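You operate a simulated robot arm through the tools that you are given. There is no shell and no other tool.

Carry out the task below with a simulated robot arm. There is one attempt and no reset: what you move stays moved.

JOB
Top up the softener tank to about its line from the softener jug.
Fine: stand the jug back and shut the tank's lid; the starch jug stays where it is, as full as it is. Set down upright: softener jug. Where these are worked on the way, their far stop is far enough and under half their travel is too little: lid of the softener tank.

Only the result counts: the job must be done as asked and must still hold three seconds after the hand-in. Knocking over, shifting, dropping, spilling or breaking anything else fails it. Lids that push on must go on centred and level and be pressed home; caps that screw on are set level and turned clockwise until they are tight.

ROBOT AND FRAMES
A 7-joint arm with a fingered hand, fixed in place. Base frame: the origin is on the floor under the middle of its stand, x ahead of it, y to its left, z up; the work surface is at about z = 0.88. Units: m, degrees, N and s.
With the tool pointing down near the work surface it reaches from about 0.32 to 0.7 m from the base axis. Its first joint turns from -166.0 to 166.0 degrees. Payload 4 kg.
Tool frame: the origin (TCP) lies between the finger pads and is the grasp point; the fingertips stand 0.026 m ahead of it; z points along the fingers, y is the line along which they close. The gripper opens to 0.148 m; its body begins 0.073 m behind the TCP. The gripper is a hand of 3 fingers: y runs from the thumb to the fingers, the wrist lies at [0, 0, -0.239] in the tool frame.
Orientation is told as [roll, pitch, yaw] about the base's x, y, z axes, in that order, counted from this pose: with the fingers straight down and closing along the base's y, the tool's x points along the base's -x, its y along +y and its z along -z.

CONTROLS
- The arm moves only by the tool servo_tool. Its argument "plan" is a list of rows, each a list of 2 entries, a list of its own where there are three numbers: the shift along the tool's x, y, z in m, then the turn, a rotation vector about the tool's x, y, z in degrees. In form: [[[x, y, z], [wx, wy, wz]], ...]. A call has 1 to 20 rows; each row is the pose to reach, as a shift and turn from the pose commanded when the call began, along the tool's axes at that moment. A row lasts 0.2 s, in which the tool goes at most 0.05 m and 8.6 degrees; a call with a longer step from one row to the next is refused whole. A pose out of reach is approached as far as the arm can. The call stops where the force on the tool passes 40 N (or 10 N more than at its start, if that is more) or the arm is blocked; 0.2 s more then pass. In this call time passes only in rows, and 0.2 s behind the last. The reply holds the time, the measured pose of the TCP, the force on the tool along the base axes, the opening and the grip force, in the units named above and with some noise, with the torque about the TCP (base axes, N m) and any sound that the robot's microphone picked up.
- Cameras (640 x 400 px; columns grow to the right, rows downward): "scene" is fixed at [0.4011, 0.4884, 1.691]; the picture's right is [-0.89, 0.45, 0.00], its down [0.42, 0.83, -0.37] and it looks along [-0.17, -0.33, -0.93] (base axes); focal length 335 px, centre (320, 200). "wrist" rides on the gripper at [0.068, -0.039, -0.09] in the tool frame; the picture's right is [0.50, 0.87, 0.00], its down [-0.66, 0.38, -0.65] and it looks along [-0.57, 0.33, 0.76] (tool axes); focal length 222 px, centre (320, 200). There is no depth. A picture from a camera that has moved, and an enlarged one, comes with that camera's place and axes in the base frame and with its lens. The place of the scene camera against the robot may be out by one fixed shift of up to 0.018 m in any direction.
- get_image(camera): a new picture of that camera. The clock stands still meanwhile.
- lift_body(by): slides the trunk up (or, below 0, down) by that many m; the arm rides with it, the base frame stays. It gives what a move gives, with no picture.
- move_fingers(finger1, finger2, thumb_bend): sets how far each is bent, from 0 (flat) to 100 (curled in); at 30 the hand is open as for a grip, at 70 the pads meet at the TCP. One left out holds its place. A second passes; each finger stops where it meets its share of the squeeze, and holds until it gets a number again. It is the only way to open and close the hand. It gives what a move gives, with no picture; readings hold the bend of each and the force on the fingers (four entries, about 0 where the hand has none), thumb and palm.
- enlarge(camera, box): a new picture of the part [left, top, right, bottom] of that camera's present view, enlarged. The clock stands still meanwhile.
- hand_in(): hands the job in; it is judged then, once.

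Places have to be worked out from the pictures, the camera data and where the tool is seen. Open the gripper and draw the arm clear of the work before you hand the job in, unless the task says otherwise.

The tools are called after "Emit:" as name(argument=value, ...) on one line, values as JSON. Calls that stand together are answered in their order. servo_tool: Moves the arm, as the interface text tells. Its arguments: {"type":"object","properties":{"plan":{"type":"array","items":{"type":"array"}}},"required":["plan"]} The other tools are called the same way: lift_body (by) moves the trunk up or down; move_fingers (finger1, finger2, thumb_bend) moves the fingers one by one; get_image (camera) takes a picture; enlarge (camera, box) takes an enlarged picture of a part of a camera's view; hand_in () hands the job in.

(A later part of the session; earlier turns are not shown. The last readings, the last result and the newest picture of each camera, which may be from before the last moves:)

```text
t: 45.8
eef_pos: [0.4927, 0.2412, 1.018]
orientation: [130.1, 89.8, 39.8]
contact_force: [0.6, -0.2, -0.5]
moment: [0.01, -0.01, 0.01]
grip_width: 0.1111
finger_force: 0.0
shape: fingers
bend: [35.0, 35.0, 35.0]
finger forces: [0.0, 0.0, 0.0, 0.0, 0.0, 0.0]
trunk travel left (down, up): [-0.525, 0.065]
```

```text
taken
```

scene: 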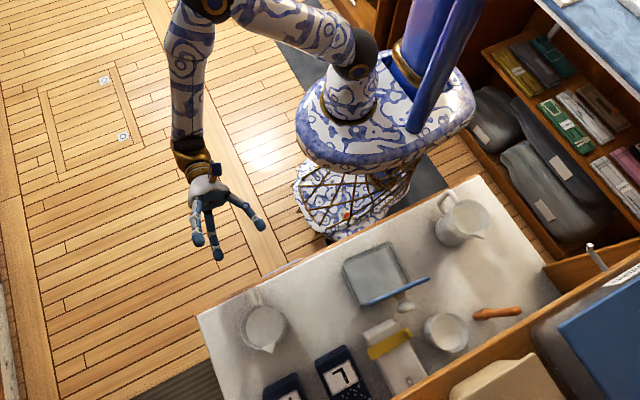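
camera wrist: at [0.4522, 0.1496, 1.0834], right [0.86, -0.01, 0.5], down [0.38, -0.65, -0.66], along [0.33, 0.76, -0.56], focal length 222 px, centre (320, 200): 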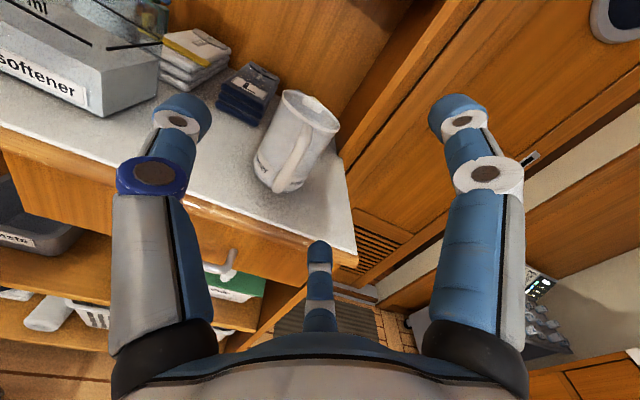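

Emit:
enlarge(camera="wrist", box=[230, 70, 360, 210])

Emit:
enlarge(camera="wrist", box=[0, 0, 240, 130])

```text
2.86 times, centred on (295, 140) of wrist
camera zoom: at [0.4522, 0.1496, 1.0834], right [0.86, -0.01, 0.5], down [0.38, -0.65, -0.66], along [0.33, 0.76, -0.56], focal length 635 px, centre (391, 371)
```

zoom: 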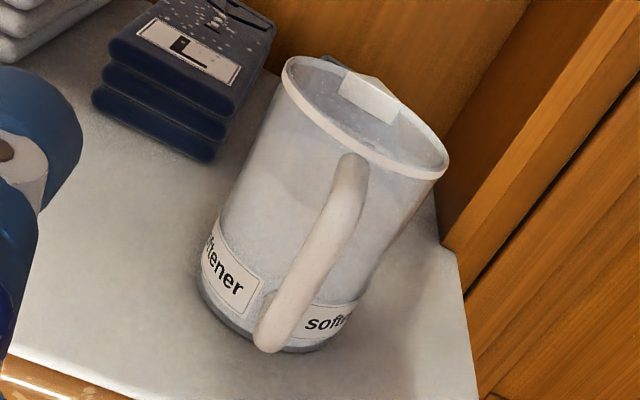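

```text
2.67 times, centred on (120, 65) of wrist
camera zoom: at [0.4522, 0.1496, 1.0834], right [0.86, -0.01, 0.5], down [0.38, -0.65, -0.66], along [0.33, 0.76, -0.56], focal length 592 px, centre (853, 560)
```

zoom: 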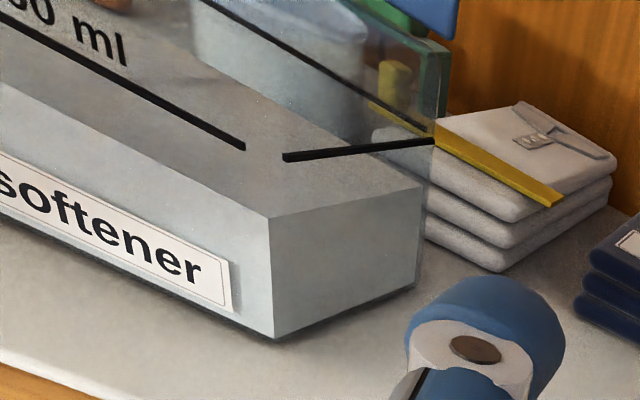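

Clear view: handle bar at about x=0.490, y=0.364, z 0.915–0.985, ~15 mm thick; tank level z≈0.933 vs line z≈0.953. I pre-shape the fingers and move to a pre-grasp with a slight nose-down tilt.

Emit:
move_fingers(finger1=45, finger2=47, thumb_bend=45)

Emit:
servo_tool(plan=[[[-0.02, -0.0013, 0.025], [0, -7.5, 0]], [[-0.041, -0.0027, 0.045], [0, -15, 0]], [[-0.061, -0.0027, 0.055], [0, -15, 0]]])

Emit:
get_image(camera="wrist")

Emit:
enlarge(camera="scene", box=[200, 230, 320, 350])

```text
t: 46.8
eef_pos: [0.4922, 0.2406, 1.0162]
orientation: [105.0, 89.8, 14.8]
contact_force: [-0.8, -0.8, 0.8]
moment: [0.01, 0.01, 0.03]
grip_width: 0.0788
finger_force: 0.1
shape: fingers
bend: [45.0, 47.0, 45.0]
finger forces: [0.0, 0.1, 0.0, 0.0, 0.0, 0.1]
trunk travel left (down, up): [-0.525, 0.065]
```

```text
t: 47.6
eef_pos: [0.4898, 0.2965, 0.9575]
orientation: [0.6, 75.0, -89.6]
contact_force: [0.2, 0.4, 0.1]
moment: [-0.02, 0.01, -0.02]
grip_width: 0.0791
finger_force: 0.1
shape: fingers
bend: [45.0, 47.0, 45.0]
finger forces: [0.1, 0.0, 0.0, 0.1, 0.0, 0.0]
trunk travel left (down, up): [-0.525, 0.065]
```

```text
taken
camera wrist: at [0.4495, 0.2261, 1.0452], right [0.86, 0.13, 0.49], down [0.38, -0.8, -0.46], along [0.33, 0.58, -0.74], focal length 222 px, centre (320, 200)
```

wrist: 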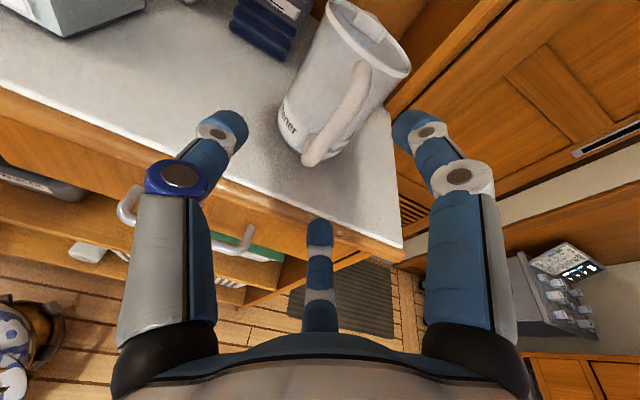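

```text
3.33 times, centred on (260, 290) of scene
camera zoom: at [0.4011, 0.4884, 1.691], right [-0.89, 0.45, 0.0], down [0.42, 0.83, -0.37], along [-0.17, -0.33, -0.93], focal length 1117 px, centre (520, -100)
```

zoom: 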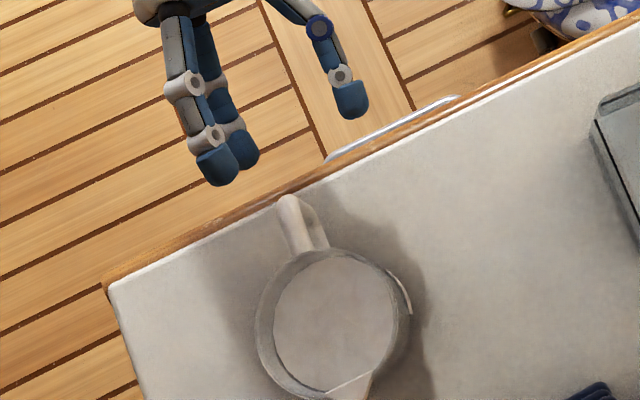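

Aligned with the handle. I advance toward it in two stages, staying level.

Emit:
servo_tool(plan=[[[0.0052, 0, 0.0193], [0, 0, 0]], [[0.0103, 0, 0.0386], [0, 0, 0]]])

Emit:
get_image(camera="wrist")

Emit:
enlarge(camera="scene", box=[200, 230, 320, 350])

```text
t: 48.2
eef_pos: [0.4916, 0.3364, 0.9588]
orientation: [0.7, 75.0, -89.6]
contact_force: [-0.3, -0.3, 0.5]
moment: [0.01, -0.03, -0.03]
grip_width: 0.0791
finger_force: 0.0
shape: fingers
bend: [45.0, 47.0, 45.0]
finger forces: [0.0, 0.0, 0.0, 0.0, 0.0, 0.1]
trunk travel left (down, up): [-0.525, 0.065]
```

```text
taken
camera wrist: at [0.4497, 0.2655, 1.0457], right [0.86, 0.13, 0.49], down [0.38, -0.8, -0.46], along [0.33, 0.58, -0.74], focal length 222 px, centre (320, 200)
```

wrist: 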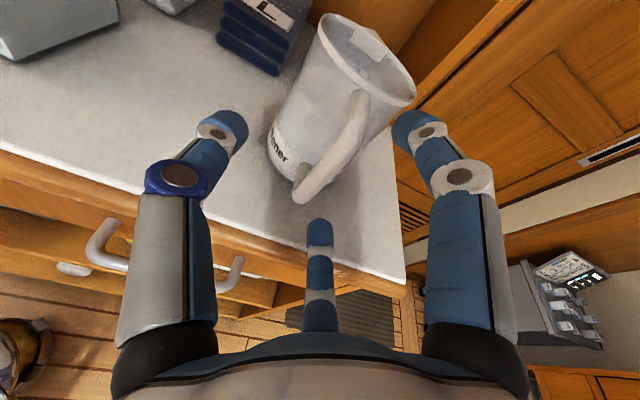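

```text
3.33 times, centred on (260, 290) of scene
camera zoom: at [0.4011, 0.4884, 1.691], right [-0.89, 0.45, 0.0], down [0.42, 0.83, -0.37], along [-0.17, -0.33, -0.93], focal length 1117 px, centre (520, -100)
```

zoom: 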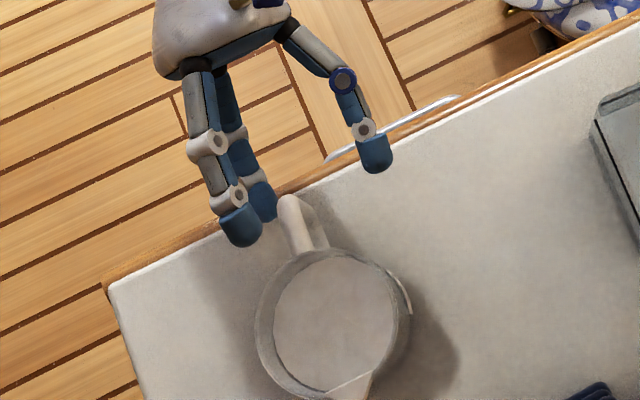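

Bar is within ~4 mm of centre. I nudge 3 mm toward −x and advance the last 2 cm.

Emit:
servo_tool(plan=[[[0.0028, -0.003, 0.0104], [0, 0, 0]], [[0.0056, -0.003, 0.0208], [0, 0, 0]]])

Emit:
get_image(camera="wrist")

Emit:
enlarge(camera="scene", box=[210, 250, 310, 350])

```text
t: 48.8
eef_pos: [0.4849, 0.3561, 0.9573]
orientation: [0.7, 75.0, -89.5]
contact_force: [0.2, -0.2, 0.2]
moment: [-0.02, 0.0, 0.01]
grip_width: 0.079
finger_force: 0.1
shape: fingers
bend: [45.0, 47.0, 45.0]
finger forces: [0.0, 0.0, 0.0, 0.1, 0.0, 0.1]
trunk travel left (down, up): [-0.525, 0.065]
```

```text
taken
camera wrist: at [0.4453, 0.2866, 1.0456], right [0.86, 0.13, 0.49], down [0.38, -0.8, -0.46], along [0.33, 0.58, -0.74], focal length 222 px, centre (320, 200)
```

wrist: 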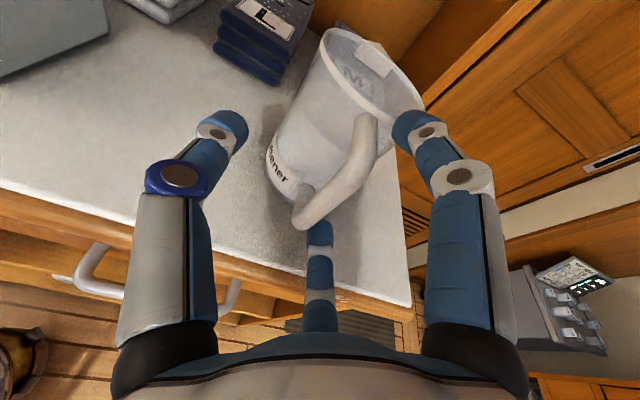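

```text
4.00 times, centred on (260, 300) of scene
camera zoom: at [0.4011, 0.4884, 1.691], right [-0.89, 0.45, 0.0], down [0.42, 0.83, -0.37], along [-0.17, -0.33, -0.93], focal length 1340 px, centre (560, -200)
```

zoom: 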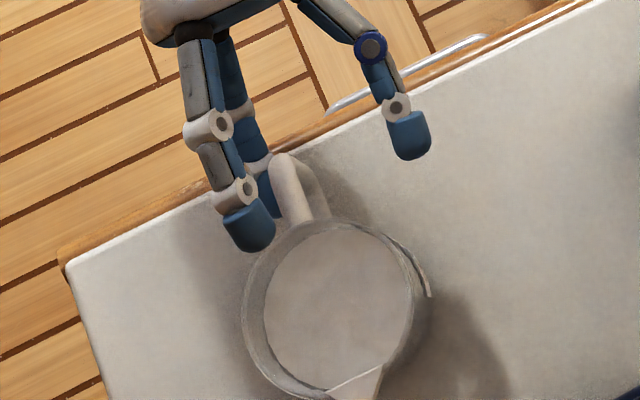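

The bar sits between thumb and the two fingers, nearer the fingers. I pre-close the thumb to 63 first so the jug isn't shoved, then check.

Emit:
move_fingers(thumb_bend=62, finger1=48, finger2=48)

Emit:
get_image(camera="wrist")

Emit:
enlarge(camera="scene", box=[210, 250, 310, 350])

```text
t: 49.8
eef_pos: [0.4855, 0.3562, 0.9583]
orientation: [0.6, 75.0, -89.5]
contact_force: [-0.3, 0.7, 0.5]
moment: [0.01, -0.03, -0.01]
grip_width: 0.0479
finger_force: 0.1
shape: fingers
bend: [48.0, 48.0, 62.0]
finger forces: [0.2, 0.1, 0.0, 0.0, 0.0, 0.1]
trunk travel left (down, up): [-0.525, 0.065]
```

```text
taken
camera wrist: at [0.4454, 0.2863, 1.0456], right [0.86, 0.13, 0.49], down [0.38, -0.8, -0.46], along [0.33, 0.58, -0.74], focal length 222 px, centre (320, 200)
```

wrist: 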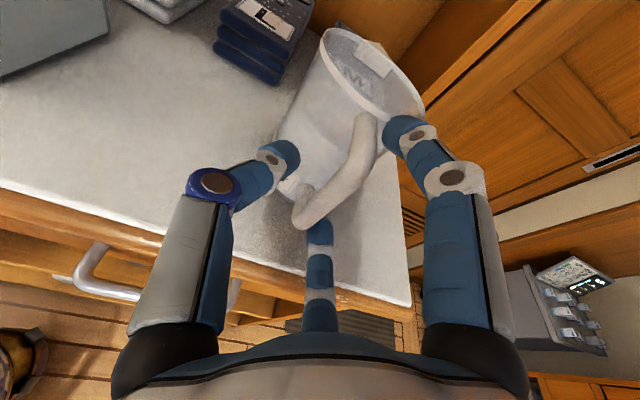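

```text
4.00 times, centred on (260, 300) of scene
camera zoom: at [0.4011, 0.4884, 1.691], right [-0.89, 0.45, 0.0], down [0.42, 0.83, -0.37], along [-0.17, -0.33, -0.93], focal length 1340 px, centre (560, -200)
```

zoom: 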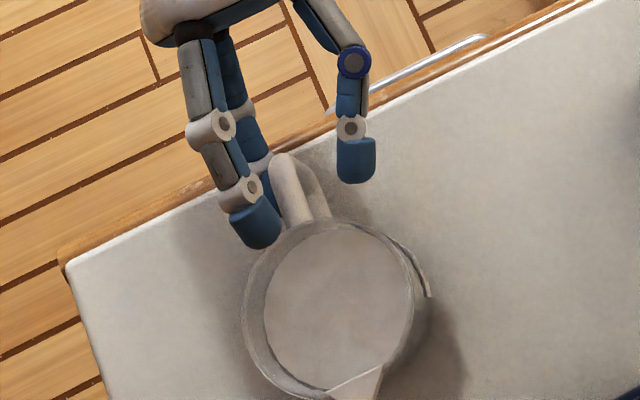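

Finger1's tip is almost touching the jug body near the rim, so I back off 6 mm and centre slightly before closing.

Emit:
servo_tool(plan=[[[-0.0016, 0.002, -0.0058], [0, 0, 0]]])

Emit:
move_fingers(thumb_bend=66, finger1=51, finger2=51)

Emit:
get_image(camera="wrist")

Emit:
enlarge(camera="scene", box=[210, 250, 310, 350])

```text
t: 50.2
eef_pos: [0.4884, 0.3511, 0.9582]
orientation: [0.7, 75.1, -89.5]
contact_force: [-0.5, -0.6, -0.9]
moment: [-0.01, -0.02, 0.0]
grip_width: 0.0477
finger_force: 0.0
shape: fingers
bend: [48.0, 48.0, 62.0]
finger forces: [0.1, 0.0, 0.1, 0.0, 0.0, 0.0]
trunk travel left (down, up): [-0.525, 0.065]
```

```text
t: 51.2
eef_pos: [0.4883, 0.3504, 0.9586]
orientation: [0.8, 75.1, -89.6]
contact_force: [0.3, -0.2, -0.3]
moment: [0.03, 0.0, 0.01]
grip_width: 0.037
finger_force: 0.2
shape: fingers
bend: [51.0, 51.0, 66.0]
finger forces: [0.1, 0.1, 0.1, 0.0, 0.1, 0.0]
trunk travel left (down, up): [-0.525, 0.065]
```

```text
taken
camera wrist: at [0.4475, 0.2799, 1.046], right [0.86, 0.13, 0.49], down [0.38, -0.8, -0.46], along [0.33, 0.58, -0.74], focal length 222 px, centre (320, 200)
```

wrist: 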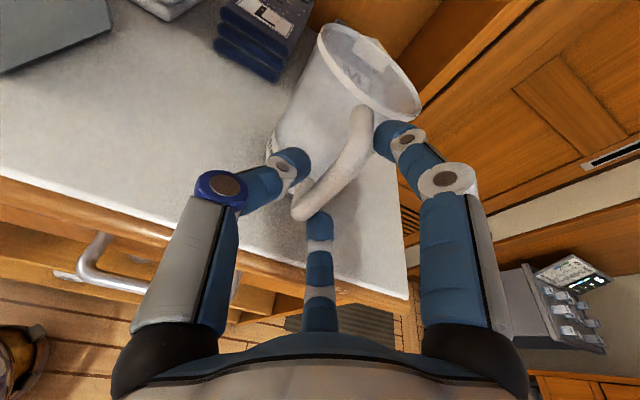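

```text
4.00 times, centred on (260, 300) of scene
camera zoom: at [0.4011, 0.4884, 1.691], right [-0.89, 0.45, 0.0], down [0.42, 0.83, -0.37], along [-0.17, -0.33, -0.93], focal length 1340 px, centre (560, -200)
```

zoom: 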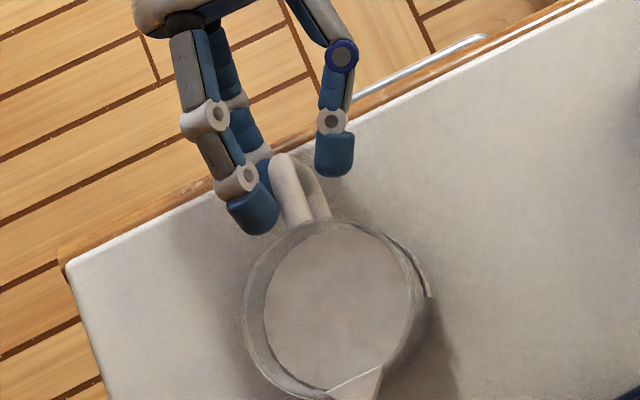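

Good alignment. Now I close all three fingers on the handle.

Emit:
move_fingers(thumb_bend=75, finger1=70, finger2=70)

Emit:
get_image(camera="wrist")

Emit:
enlarge(camera="scene", box=[210, 250, 310, 350])

```text
t: 52.2
eef_pos: [0.4879, 0.3507, 0.9579]
orientation: [0.8, 75.0, -89.5]
contact_force: [-0.3, -0.4, 0.3]
moment: [-0.02, 0.01, 0.03]
grip_width: 0.0107
finger_force: 11.0
shape: fingers
bend: [64.0, 62.0, 72.0]
finger forces: [5.3, 6.2, 0.1, 0.1, 9.7, 0.0]
trunk travel left (down, up): [-0.525, 0.065]
```

```text
taken
camera wrist: at [0.4475, 0.2801, 1.0459], right [0.86, 0.13, 0.49], down [0.38, -0.8, -0.46], along [0.33, 0.58, -0.74], focal length 222 px, centre (320, 200)
```

wrist: 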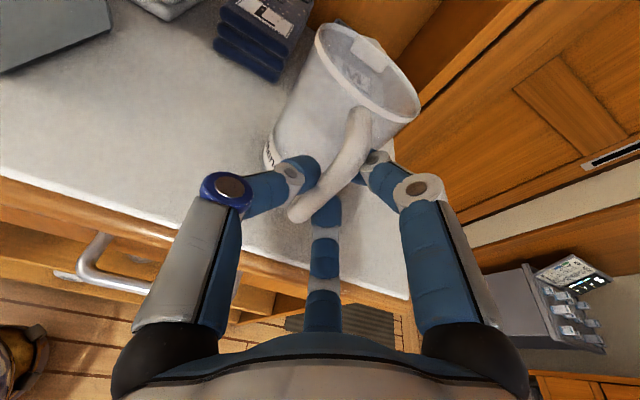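

```text
4.00 times, centred on (260, 300) of scene
camera zoom: at [0.4011, 0.4884, 1.691], right [-0.89, 0.45, 0.0], down [0.42, 0.83, -0.37], along [-0.17, -0.33, -0.93], focal length 1340 px, centre (560, -200)
```

zoom: 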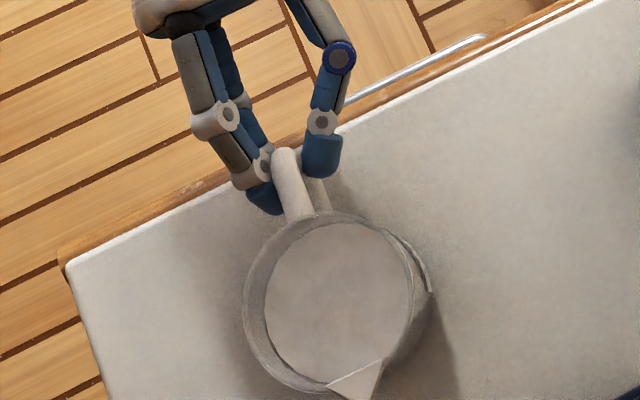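

Grip readings: 5.3, 6.2 and 9.7 N. I command more closure to see whether the squeeze rises.

Emit:
move_fingers(thumb_bend=100, finger1=100, finger2=100)

```text
t: 53.2
eef_pos: [0.4893, 0.351, 0.9582]
orientation: [0.7, 75.0, -89.6]
contact_force: [0.2, 0.5, -0.3]
moment: [0.08, 0.07, -0.03]
grip_width: 0.0
finger_force: 27.6
shape: fingers
bend: [79.0, 77.0, 88.0]
finger forces: [9.6, 20.2, 0.0, 0.1, 25.4, 0.0]
trunk travel left (down, up): [-0.525, 0.065]
```

Squeeze is now much stronger (up to 25 N). I check how the fingers sit on the handle and whether the jug moved.

Emit:
get_image(camera="wrist")

Emit:
enlarge(camera="wrist", box=[250, 80, 430, 240])

Emit:
enlarge(camera="scene", box=[210, 250, 310, 350])

```text
taken
camera wrist: at [0.4476, 0.2801, 1.0459], right [0.86, 0.13, 0.49], down [0.38, -0.8, -0.46], along [0.33, 0.58, -0.74], focal length 222 px, centre (320, 200)
```

wrist: 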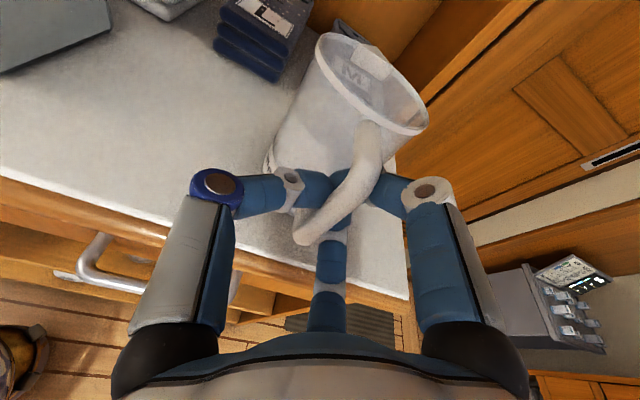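

```text
2.50 times, centred on (340, 160) of wrist
camera zoom: at [0.4476, 0.2801, 1.0459], right [0.86, 0.13, 0.49], down [0.38, -0.8, -0.46], along [0.33, 0.58, -0.74], focal length 555 px, centre (270, 300)
```

zoom: 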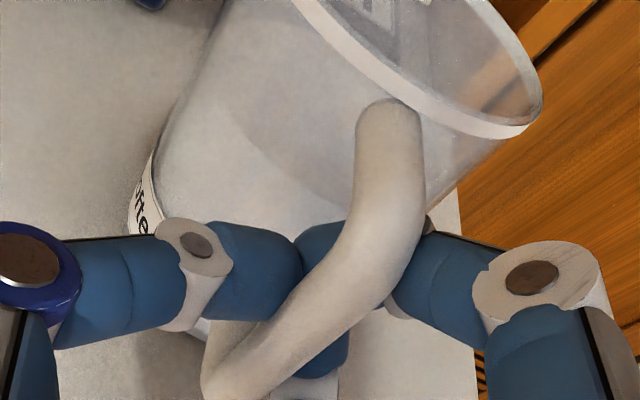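

```text
4.00 times, centred on (260, 300) of scene
camera zoom: at [0.4011, 0.4884, 1.691], right [-0.89, 0.45, 0.0], down [0.42, 0.83, -0.37], along [-0.17, -0.33, -0.93], focal length 1340 px, centre (560, -200)
```

zoom: 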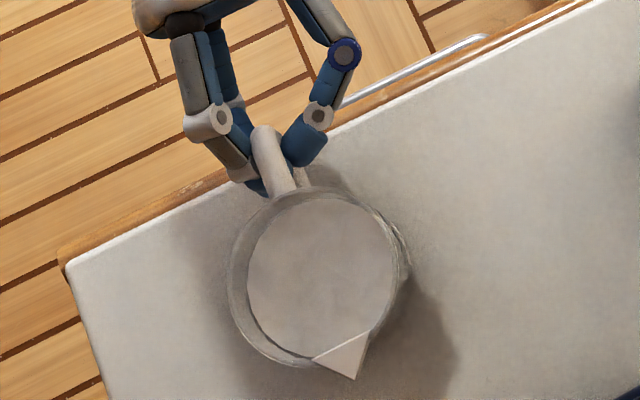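

The fingers have wrapped behind the handle (a secure hook), pulling the jug ~16 mm toward the hand, still upright. I lift 2 cm as a test and read the load.

Emit:
servo_tool(plan=[[[0.0048, 0, -0.0013], [0, 0, 0]], [[0.0097, 0, -0.0026], [0, 0, 0]], [[0.0145, 0, -0.0039], [0, 0, 0]], [[0.0193, 0, -0.0052], [0, 0, 0]]])

Emit:
get_image(camera="wrist")

Emit:
get_image(camera="scene")

```text
t: 54.2
eef_pos: [0.4899, 0.3532, 0.9785]
orientation: [0.6, 75.0, -89.7]
contact_force: [0.6, 0.9, -2.4]
moment: [0.01, 0.02, -0.02]
grip_width: 0.0001
finger_force: 0.8
shape: fingers
bend: [80.0, 78.0, 90.0]
finger forces: [1.3, 1.2, 0.1, 0.0, 0.0, 0.0]
trunk travel left (down, up): [-0.525, 0.065]
```

```text
taken
camera wrist: at [0.449, 0.2829, 1.0658], right [0.87, 0.13, 0.49], down [0.38, -0.8, -0.46], along [0.33, 0.58, -0.74], focal length 222 px, centre (320, 200)
```

wrist: 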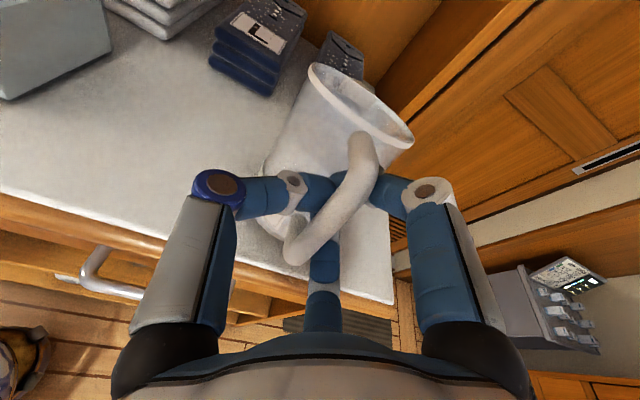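

```text
taken
```

scene: 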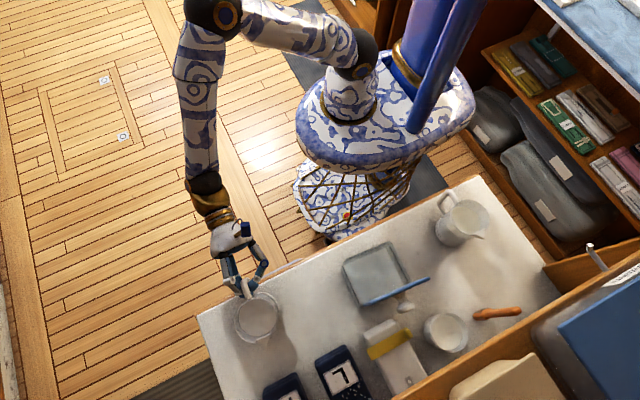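

Finger forces dropped to ~1 N, so the handle is just loosely hooked in the ring of fingers. I zoom to see the jug's attitude before doing anything else.

Emit:
enlarge(camera="wrist", box=[230, 40, 430, 280])

Emit:
enlarge(camera="scene", box=[200, 240, 310, 360])

```text
1.67 times, centred on (330, 160) of wrist
camera zoom: at [0.449, 0.2829, 1.0658], right [0.87, 0.13, 0.49], down [0.38, -0.8, -0.46], along [0.33, 0.58, -0.74], focal length 370 px, centre (303, 267)
```

zoom: 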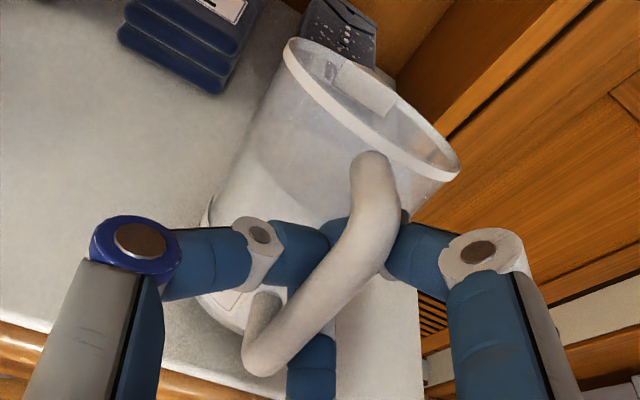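

```text
3.33 times, centred on (255, 300) of scene
camera zoom: at [0.4011, 0.4884, 1.691], right [-0.89, 0.45, 0.0], down [0.42, 0.83, -0.37], along [-0.17, -0.33, -0.93], focal length 1117 px, centre (537, -133)
```

zoom: 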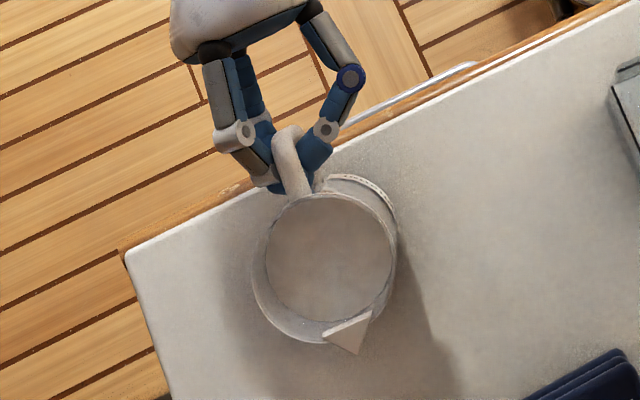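

The jug is tipping forward on its front base edge, so I lower it straight back down.

Emit:
servo_tool(plan=[[[-0.0048, 0, 0.0013], [0, 0, 0]], [[-0.0097, 0, 0.0026], [0, 0, 0]], [[-0.0145, 0, 0.0039], [0, 0, 0]], [[-0.0193, 0, 0.0052], [0, 0, 0]]])

Emit:
enlarge(camera="wrist", box=[230, 40, 430, 280])

Emit:
enlarge(camera="scene", box=[200, 240, 310, 360])

```text
t: 55.2
eef_pos: [0.4892, 0.3517, 0.9586]
orientation: [0.8, 75.1, -89.5]
contact_force: [1.2, -0.6, 3.4]
moment: [-0.05, -0.08, -0.06]
grip_width: 0.0
finger_force: 8.0
shape: fingers
bend: [80.0, 78.0, 93.0]
finger forces: [0.1, 16.2, 0.0, 0.1, 0.0, 0.1]
trunk travel left (down, up): [-0.525, 0.065]
```

```text
1.67 times, centred on (330, 160) of wrist
camera zoom: at [0.4484, 0.282, 1.0461], right [0.86, 0.13, 0.49], down [0.38, -0.8, -0.46], along [0.33, 0.58, -0.74], focal length 370 px, centre (303, 267)
```

zoom: 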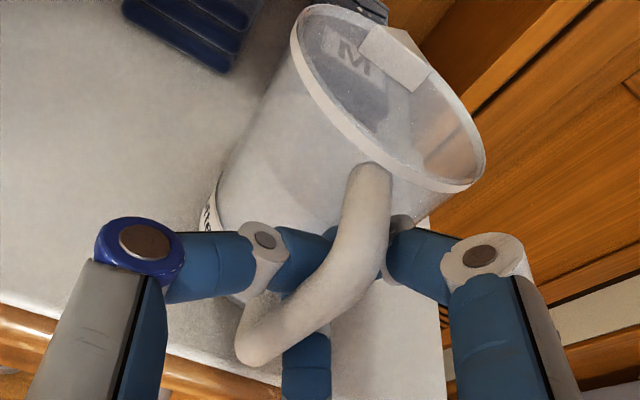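

```text
3.33 times, centred on (255, 300) of scene
camera zoom: at [0.4011, 0.4884, 1.691], right [-0.89, 0.45, 0.0], down [0.42, 0.83, -0.37], along [-0.17, -0.33, -0.93], focal length 1117 px, centre (537, -133)
```

zoom: 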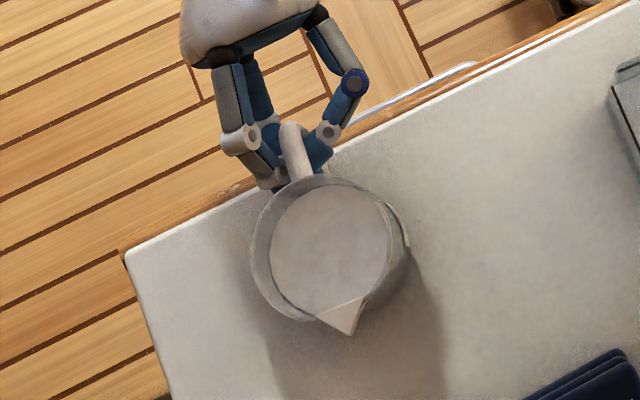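

Jug is upright again on the table. A better grip is a side clamp on the jug's body near its centre of mass (thumb up, fingers 1 and 2 either side, handle pointing at the palm). I release the handle first.

Emit:
move_fingers(thumb_bend=62, finger1=62, finger2=62)

Emit:
move_fingers(thumb_bend=45, finger1=45, finger2=46)

Emit:
get_image(camera="wrist")

Emit:
enlarge(camera="scene", box=[200, 240, 310, 360])

```text
t: 56.2
eef_pos: [0.4884, 0.3527, 0.9582]
orientation: [0.8, 75.0, -89.4]
contact_force: [-0.4, -1.0, 1.1]
moment: [0.03, -0.01, 0.01]
grip_width: 0.0225
finger_force: 0.4
shape: fingers
bend: [63.0, 62.0, 62.0]
finger forces: [0.5, 0.0, 0.0, 0.0, 0.0, 0.1]
trunk travel left (down, up): [-0.525, 0.065]
```

```text
t: 57.2
eef_pos: [0.489, 0.3527, 0.9581]
orientation: [0.7, 75.0, -89.5]
contact_force: [-0.2, 0.1, 0.0]
moment: [-0.03, 0.05, 0.05]
grip_width: 0.0781
finger_force: 0.1
shape: fingers
bend: [45.0, 46.0, 45.0]
finger forces: [0.0, 0.0, 0.1, 0.1, 0.0, 0.1]
trunk travel left (down, up): [-0.525, 0.065]
```

```text
taken
camera wrist: at [0.4485, 0.2821, 1.0456], right [0.86, 0.13, 0.49], down [0.38, -0.8, -0.46], along [0.33, 0.58, -0.74], focal length 222 px, centre (320, 200)
```

wrist: 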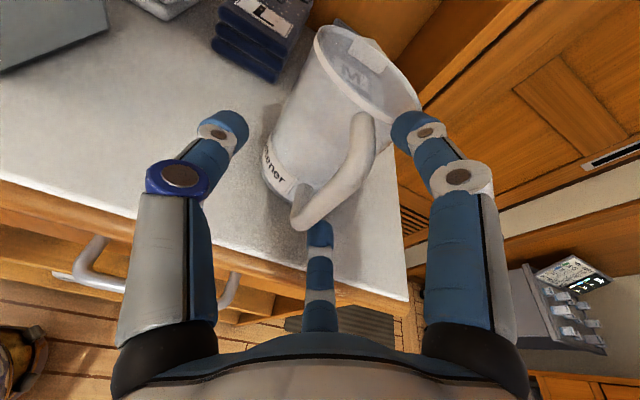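

```text
3.33 times, centred on (255, 300) of scene
camera zoom: at [0.4011, 0.4884, 1.691], right [-0.89, 0.45, 0.0], down [0.42, 0.83, -0.37], along [-0.17, -0.33, -0.93], focal length 1117 px, centre (537, -133)
```

zoom: 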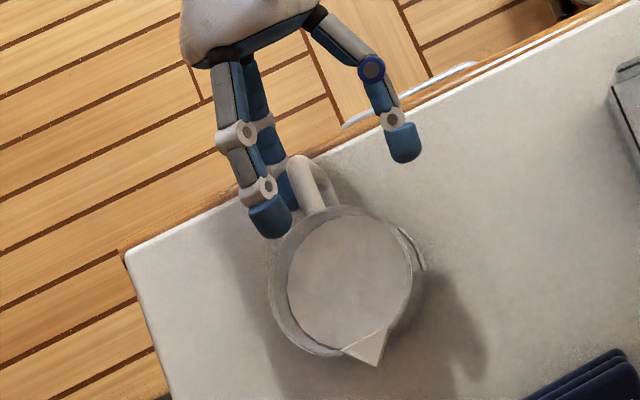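

Jug is released and standing at about (0.491, 0.431). I retreat, then roll the hand 90° so the thumb is up and level it out.

Emit:
servo_tool(plan=[[[-0.0078, 0, -0.029], [0, 0, 0]], [[-0.0155, 0, -0.058], [0, 0, 0]], [[-0.0259, 0, -0.0966], [0, 0, 0]]])

Emit:
servo_tool(plan=[[[0.005, 0, 0], [0, 0, 8.5]], [[0.01, 0, 0], [0, 0, 17]], [[0.015, 0, 0], [0, 0, 25.5]], [[0.02, 0, 0], [0, 0, 34]], [[0.02, 0, 0], [0, 0, 42.5]], [[0.02, 0, 0], [0, 0, 51]], [[0.02, 0, 0], [0, 0, 59.5]], [[0.02, 0, 0], [0, 0, 68]], [[0.02, 0, 0], [0, 0, 76.5]], [[0.02, 0, 0], [0, 0, 85]], [[0.02, 0, 0], [0, 0, 90]]])

Emit:
servo_tool(plan=[[[0, 0, 0], [7.5, 0, 0]], [[0, 0, 0], [15, 0, 0]]])

Emit:
move_fingers(thumb_bend=30, finger1=30, finger2=30)

Emit:
get_image(camera="wrist")

Emit:
get_image(camera="scene")

```text
t: 58.0
eef_pos: [0.4906, 0.2559, 0.957]
orientation: [0.6, 75.2, -89.5]
contact_force: [0.7, -0.6, -0.2]
moment: [0.0, 0.0, -0.04]
grip_width: 0.0786
finger_force: 0.1
shape: fingers
bend: [45.0, 46.0, 45.0]
finger forces: [0.1, 0.0, 0.0, 0.0, 0.1, 0.1]
trunk travel left (down, up): [-0.525, 0.065]
```

```text
t: 60.4
eef_pos: [0.4886, 0.2556, 0.9768]
orientation: [-75.0, 0.1, 179.8]
contact_force: [0.5, -0.2, 0.4]
moment: [-0.03, 0.0, 0.02]
grip_width: 0.0782
finger_force: 0.0
shape: fingers
bend: [45.0, 46.0, 45.0]
finger forces: [0.1, 0.0, 0.0, 0.0, 0.1, 0.1]
trunk travel left (down, up): [-0.525, 0.065]
```

```text
t: 61.0
eef_pos: [0.4882, 0.2559, 0.9777]
orientation: [-90.0, 0.2, 179.8]
contact_force: [0.4, 0.6, 0.3]
moment: [0.0, 0.01, 0.03]
grip_width: 0.0783
finger_force: 0.1
shape: fingers
bend: [45.0, 46.0, 45.0]
finger forces: [0.1, 0.0, 0.0, 0.0, 0.0, 0.0]
trunk travel left (down, up): [-0.525, 0.065]
```

```text
t: 62.0
eef_pos: [0.4882, 0.2555, 0.9766]
orientation: [-90.1, 0.3, 179.7]
contact_force: [-0.2, -0.5, -0.4]
moment: [0.01, -0.01, 0.0]
grip_width: 0.1264
finger_force: 0.0
shape: fingers
bend: [30.0, 30.0, 30.0]
finger forces: [0.0, 0.0, 0.0, 0.0, 0.0, 0.0]
trunk travel left (down, up): [-0.525, 0.065]
```

```text
taken
camera wrist: at [0.5543, 0.1649, 1.0153], right [0.5, 0.0, -0.86], down [-0.66, -0.65, -0.38], along [-0.56, 0.76, -0.33], focal length 222 px, centre (320, 200)
```

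wrist: 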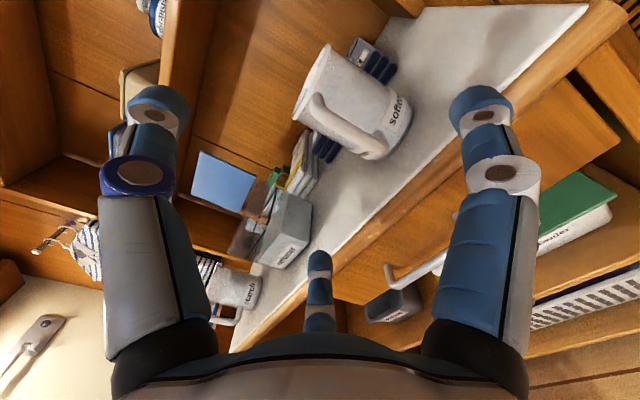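

```text
taken
```

scene: 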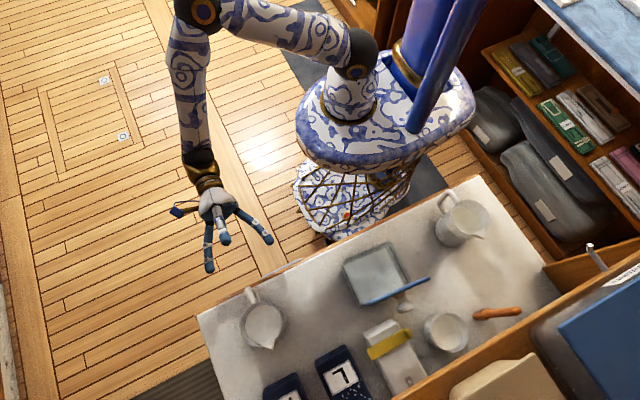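

Hand is level with thumb up. I enlarge the jug to read its geometry and liquid level from this side view.

Emit:
enlarge(camera="wrist", box=[270, 20, 430, 180])

Emit:
enlarge(camera="scene", box=[180, 180, 320, 360])

```text
2.50 times, centred on (350, 100) of wrist
camera zoom: at [0.5543, 0.1649, 1.0153], right [0.5, 0.0, -0.86], down [-0.66, -0.65, -0.38], along [-0.56, 0.76, -0.33], focal length 555 px, centre (245, 450)
```

zoom: 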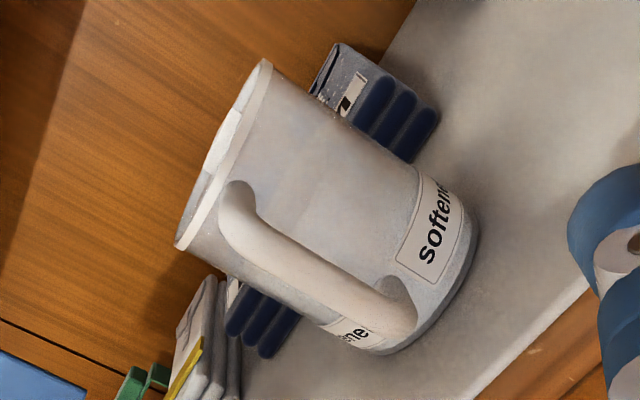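

```text
2.22 times, centred on (250, 270) of scene
camera zoom: at [0.4011, 0.4884, 1.691], right [-0.89, 0.45, 0.0], down [0.42, 0.83, -0.37], along [-0.17, -0.33, -0.93], focal length 745 px, centre (476, 44)
```

zoom: 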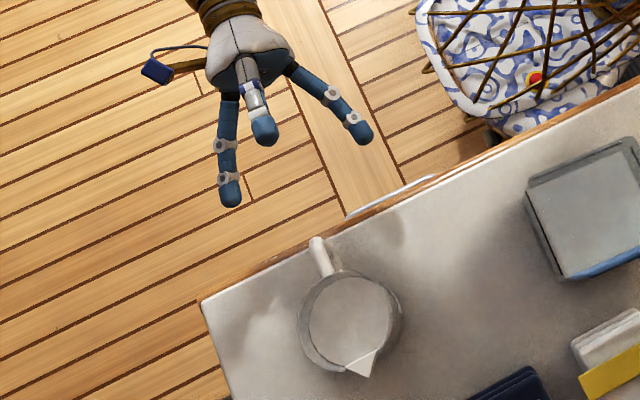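

From this view the jug is centred at about (0.4975, 0.433), radius ≈0.04, handle straight toward −y at x≈0.4965. I line up the hand at x=0.497, z=0.962 and advance part-way.

Emit:
servo_tool(plan=[[[0.0045, 0.0075, 0.03], [0, 0, 0]], [[0.009, 0.0146, 0.06], [0, 0, 0]], [[0.009, 0.0146, 0.085], [0, 0, 0]]])

Emit:
get_image(camera="wrist")

Emit:
enlarge(camera="scene", box=[180, 220, 320, 360])

```text
t: 62.8
eef_pos: [0.4976, 0.3418, 0.9639]
orientation: [-90.0, 0.2, 179.8]
contact_force: [-0.5, 0.1, -0.4]
moment: [-0.01, 0.0, -0.01]
grip_width: 0.1266
finger_force: 0.1
shape: fingers
bend: [30.0, 30.0, 30.0]
finger forces: [0.1, 0.0, 0.0, 0.0, 0.0, 0.0]
trunk travel left (down, up): [-0.525, 0.065]
```

```text
taken
camera wrist: at [0.5636, 0.2503, 1.0023], right [0.5, 0.0, -0.86], down [-0.66, -0.65, -0.38], along [-0.56, 0.76, -0.33], focal length 222 px, centre (320, 200)
```

wrist: 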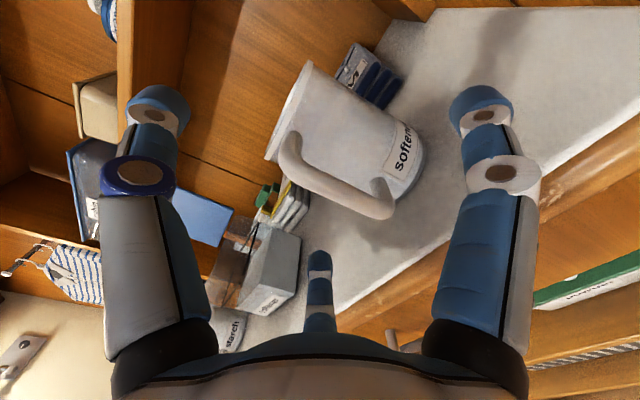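

```text
2.86 times, centred on (250, 290) of scene
camera zoom: at [0.4011, 0.4884, 1.691], right [-0.89, 0.45, 0.0], down [0.42, 0.83, -0.37], along [-0.17, -0.33, -0.93], focal length 957 px, centre (520, -57)
```

zoom: 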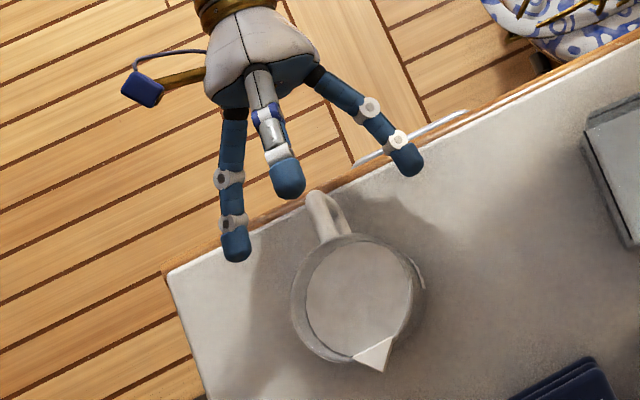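

Well aligned. I advance another 4 cm and look again.

Emit:
servo_tool(plan=[[[0, 0.001, 0.02], [0, 0, 0]], [[0, 0.001, 0.04], [0, 0, 0]]])

Emit:
get_image(camera="wrist")

Emit:
enlarge(camera="scene", box=[180, 220, 320, 360])

```text
t: 63.4
eef_pos: [0.4979, 0.3814, 0.9635]
orientation: [-89.9, 0.2, 179.7]
contact_force: [0.4, 0.3, -0.3]
moment: [0.01, 0.03, -0.02]
grip_width: 0.1266
finger_force: 0.1
shape: fingers
bend: [30.0, 30.0, 30.0]
finger forces: [0.0, 0.0, 0.0, 0.0, 0.1, 0.0]
trunk travel left (down, up): [-0.525, 0.065]
```

```text
taken
camera wrist: at [0.5654, 0.2899, 1.0021], right [0.5, 0.0, -0.86], down [-0.66, -0.65, -0.38], along [-0.56, 0.76, -0.33], focal length 222 px, centre (320, 200)
```

wrist: 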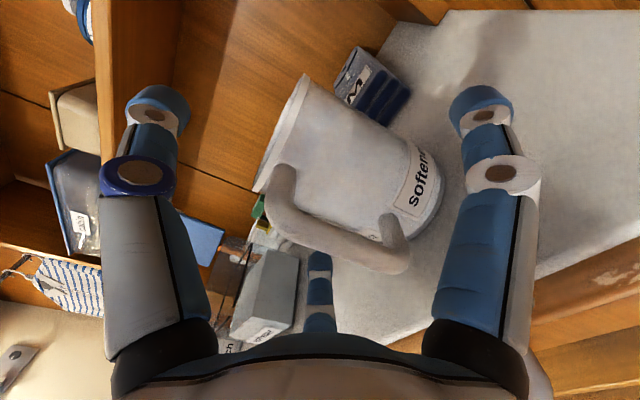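

```text
2.86 times, centred on (250, 290) of scene
camera zoom: at [0.4011, 0.4884, 1.691], right [-0.89, 0.45, 0.0], down [0.42, 0.83, -0.37], along [-0.17, -0.33, -0.93], focal length 957 px, centre (520, -57)
```

zoom: 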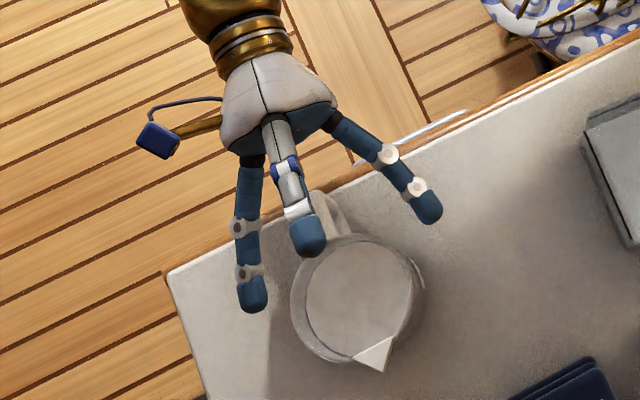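

Fingers straddle the body. I continue 2 cm and then check the palm–handle clearance.

Emit:
servo_tool(plan=[[[0, 0, 0.01], [0, 0, 0]], [[0, 0, 0.02], [0, 0, 0]]])

Emit:
servo_tool(plan=[[[0, 0, 0.005], [0, 0, 0]]])

Emit:
get_image(camera="wrist")

Emit:
enlarge(camera="scene", box=[180, 220, 320, 360])

```text
t: 64.0
eef_pos: [0.4987, 0.4023, 0.9641]
orientation: [-90.0, 0.2, 179.9]
contact_force: [-0.1, 1.0, 0.7]
moment: [0.01, -0.02, 0.0]
grip_width: 0.1265
finger_force: 0.1
shape: fingers
bend: [30.0, 30.0, 30.0]
finger forces: [0.0, 0.0, 0.0, 0.0, 0.0, 0.1]
trunk travel left (down, up): [-0.525, 0.065]
```

```text
t: 64.4
eef_pos: [0.4967, 0.4075, 0.961]
orientation: [-90.0, 0.2, 179.9]
contact_force: [0.7, 0.1, -0.2]
moment: [-0.01, -0.02, 0.0]
grip_width: 0.1265
finger_force: 0.1
shape: fingers
bend: [30.0, 30.0, 30.0]
finger forces: [0.0, 0.0, 0.0, 0.0, 0.1, 0.0]
trunk travel left (down, up): [-0.525, 0.065]
```

```text
taken
camera wrist: at [0.5638, 0.3163, 0.9998], right [0.5, 0.0, -0.86], down [-0.66, -0.65, -0.38], along [-0.56, 0.76, -0.33], focal length 222 px, centre (320, 200)
```

wrist: 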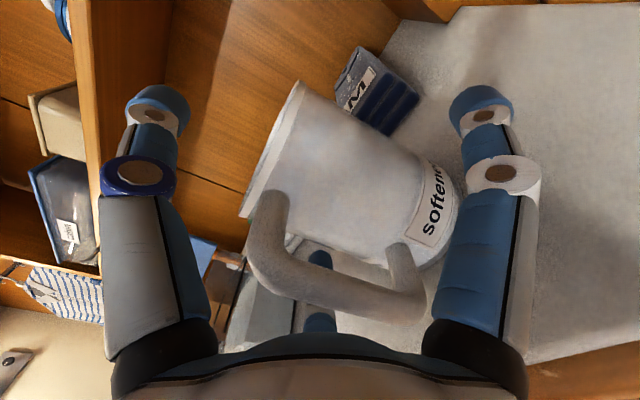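

```text
2.86 times, centred on (250, 290) of scene
camera zoom: at [0.4011, 0.4884, 1.691], right [-0.89, 0.45, 0.0], down [0.42, 0.83, -0.37], along [-0.17, -0.33, -0.93], focal length 957 px, centre (520, -57)
```

zoom: 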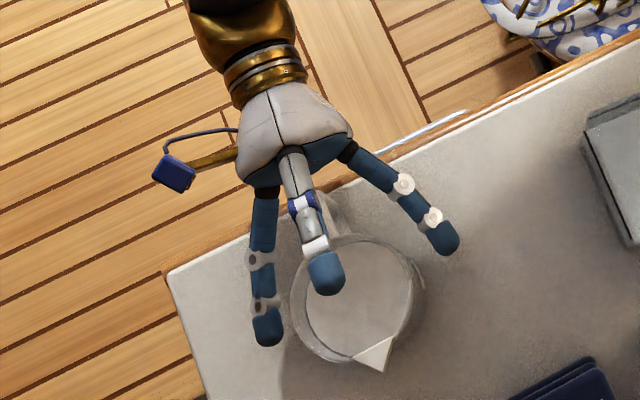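

Still free of contact. I advance another 7 mm, then close fingers 1 and 2 gently onto the body.

Emit:
servo_tool(plan=[[[0, 0, 0.0035], [0, 0, 0]], [[0, 0, 0.007], [0, 0, 0]]])

Emit:
move_fingers(finger1=38, finger2=38)

Emit:
get_image(camera="wrist")

Emit:
enlarge(camera="scene", box=[180, 220, 320, 360])

```text
t: 65.0
eef_pos: [0.4989, 0.4137, 0.9632]
orientation: [-90.0, 0.2, 179.7]
contact_force: [-0.8, -0.5, 0.0]
moment: [0.03, -0.03, -0.01]
grip_width: 0.1266
finger_force: 0.0
shape: fingers
bend: [30.0, 30.0, 30.0]
finger forces: [0.0, 0.0, 0.0, 0.0, 0.1, 0.1]
trunk travel left (down, up): [-0.525, 0.065]
```

```text
t: 66.0
eef_pos: [0.4991, 0.4146, 0.9624]
orientation: [-90.0, 0.1, 179.8]
contact_force: [0.2, 0.0, 0.1]
moment: [-0.03, -0.01, 0.02]
grip_width: 0.1147
finger_force: 0.1
shape: fingers
bend: [38.0, 38.0, 30.0]
finger forces: [0.0, 0.0, 0.1, 0.1, 0.0, 0.1]
trunk travel left (down, up): [-0.525, 0.065]
```

```text
taken
camera wrist: at [0.5643, 0.3223, 1.0003], right [0.5, 0.0, -0.86], down [-0.66, -0.65, -0.38], along [-0.56, 0.76, -0.33], focal length 222 px, centre (320, 200)
```

wrist: 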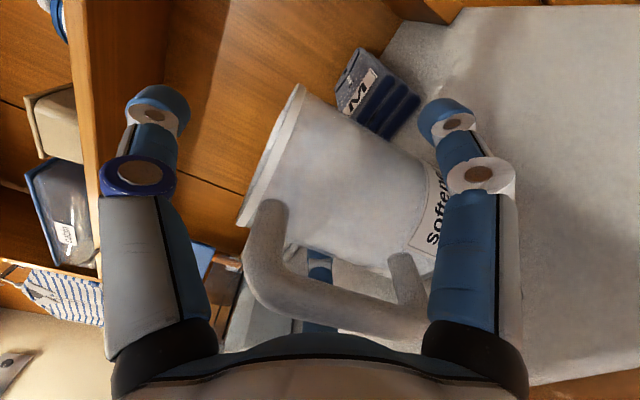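

```text
2.86 times, centred on (250, 290) of scene
camera zoom: at [0.4011, 0.4884, 1.691], right [-0.89, 0.45, 0.0], down [0.42, 0.83, -0.37], along [-0.17, -0.33, -0.93], focal length 957 px, centre (520, -57)
```

zoom: 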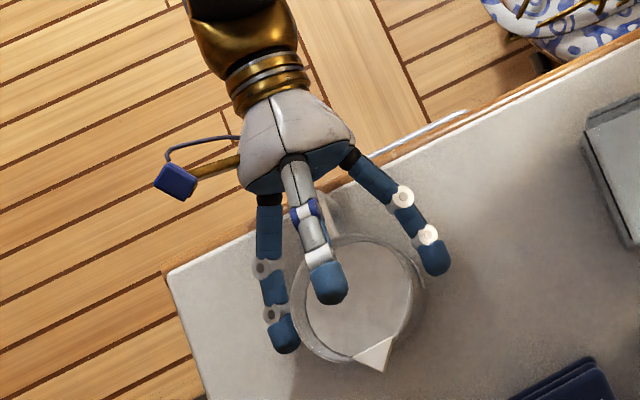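

Both fingers are close to the body. I close gradually and watch for first contact.

Emit:
move_fingers(finger1=42, finger2=42)

Emit:
move_fingers(finger1=45, finger2=45)

Emit:
enlarge(camera="scene", box=[180, 220, 320, 360])

Emit:
get_image(camera="wrist")

```text
t: 67.0
eef_pos: [0.4977, 0.413, 0.962]
orientation: [-90.1, 0.2, 179.8]
contact_force: [0.0, 0.2, 0.4]
moment: [0.01, 0.05, 0.04]
grip_width: 0.1083
finger_force: 0.0
shape: fingers
bend: [42.0, 42.0, 30.0]
finger forces: [0.0, 0.0, 0.1, 0.1, 0.1, 0.0]
trunk travel left (down, up): [-0.525, 0.065]
```

```text
t: 68.0
eef_pos: [0.4983, 0.4137, 0.962]
orientation: [-89.9, 0.2, 179.7]
contact_force: [-1.0, -0.8, -0.2]
moment: [-0.04, 0.03, 0.03]
grip_width: 0.104
finger_force: 0.3
shape: fingers
bend: [45.0, 43.0, 30.0]
finger forces: [0.1, 1.1, 0.1, 0.0, 0.0, 0.0]
trunk travel left (down, up): [-0.525, 0.065]
```

```text
2.86 times, centred on (250, 290) of scene
camera zoom: at [0.4011, 0.4884, 1.691], right [-0.89, 0.45, 0.0], down [0.42, 0.83, -0.37], along [-0.17, -0.33, -0.93], focal length 957 px, centre (520, -57)
```

zoom: 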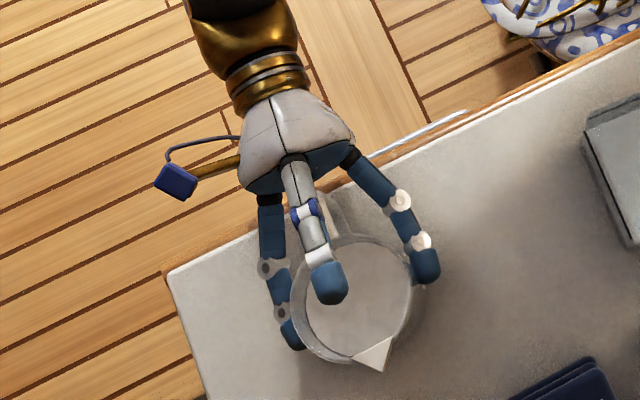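

```text
taken
camera wrist: at [0.5642, 0.3223, 1.0003], right [0.5, 0.0, -0.86], down [-0.66, -0.65, -0.38], along [-0.56, 0.76, -0.33], focal length 222 px, centre (320, 200)
```

wrist: 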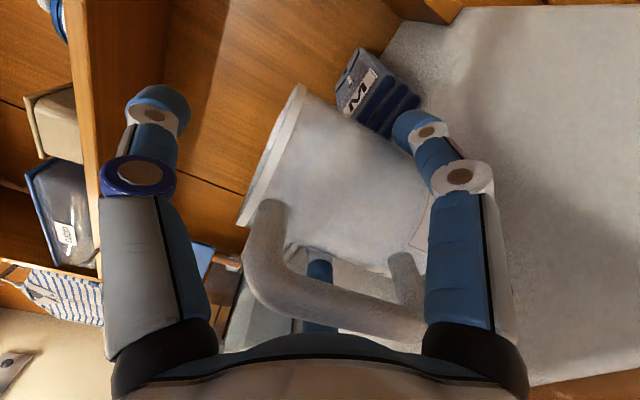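

Finger2 touches at 43. I squeeze progressively: first to 52.

Emit:
move_fingers(finger1=52, finger2=50)

Emit:
get_image(camera="wrist")

Emit:
enlarge(camera="scene", box=[180, 220, 320, 360])

```text
t: 69.0
eef_pos: [0.4976, 0.4139, 0.9621]
orientation: [-90.1, 0.2, 179.8]
contact_force: [-0.2, -0.6, 0.1]
moment: [-0.1, -0.03, -0.01]
grip_width: 0.0996
finger_force: 4.2
shape: fingers
bend: [47.0, 45.0, 30.0]
finger forces: [4.0, 4.0, 0.0, 0.1, 0.1, 0.0]
trunk travel left (down, up): [-0.525, 0.065]
```

```text
taken
camera wrist: at [0.5645, 0.3224, 1.0001], right [0.5, 0.0, -0.86], down [-0.66, -0.65, -0.38], along [-0.56, 0.76, -0.33], focal length 222 px, centre (320, 200)
```

wrist: 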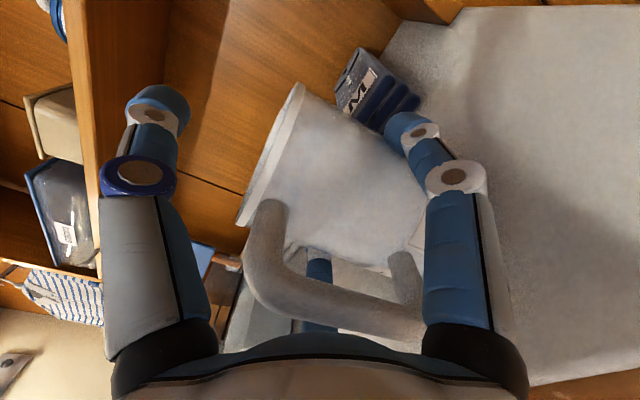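

```text
2.86 times, centred on (250, 290) of scene
camera zoom: at [0.4011, 0.4884, 1.691], right [-0.89, 0.45, 0.0], down [0.42, 0.83, -0.37], along [-0.17, -0.33, -0.93], focal length 957 px, centre (520, -57)
```

zoom: 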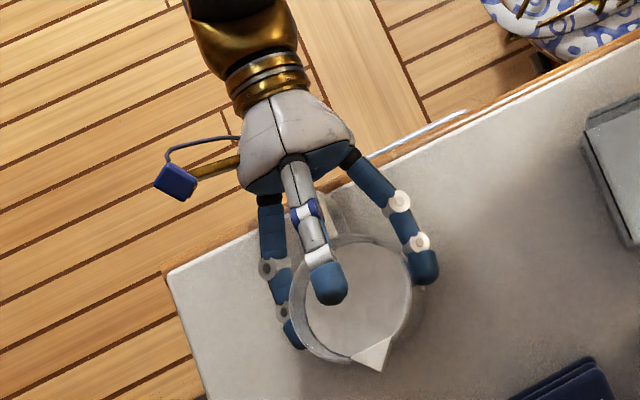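

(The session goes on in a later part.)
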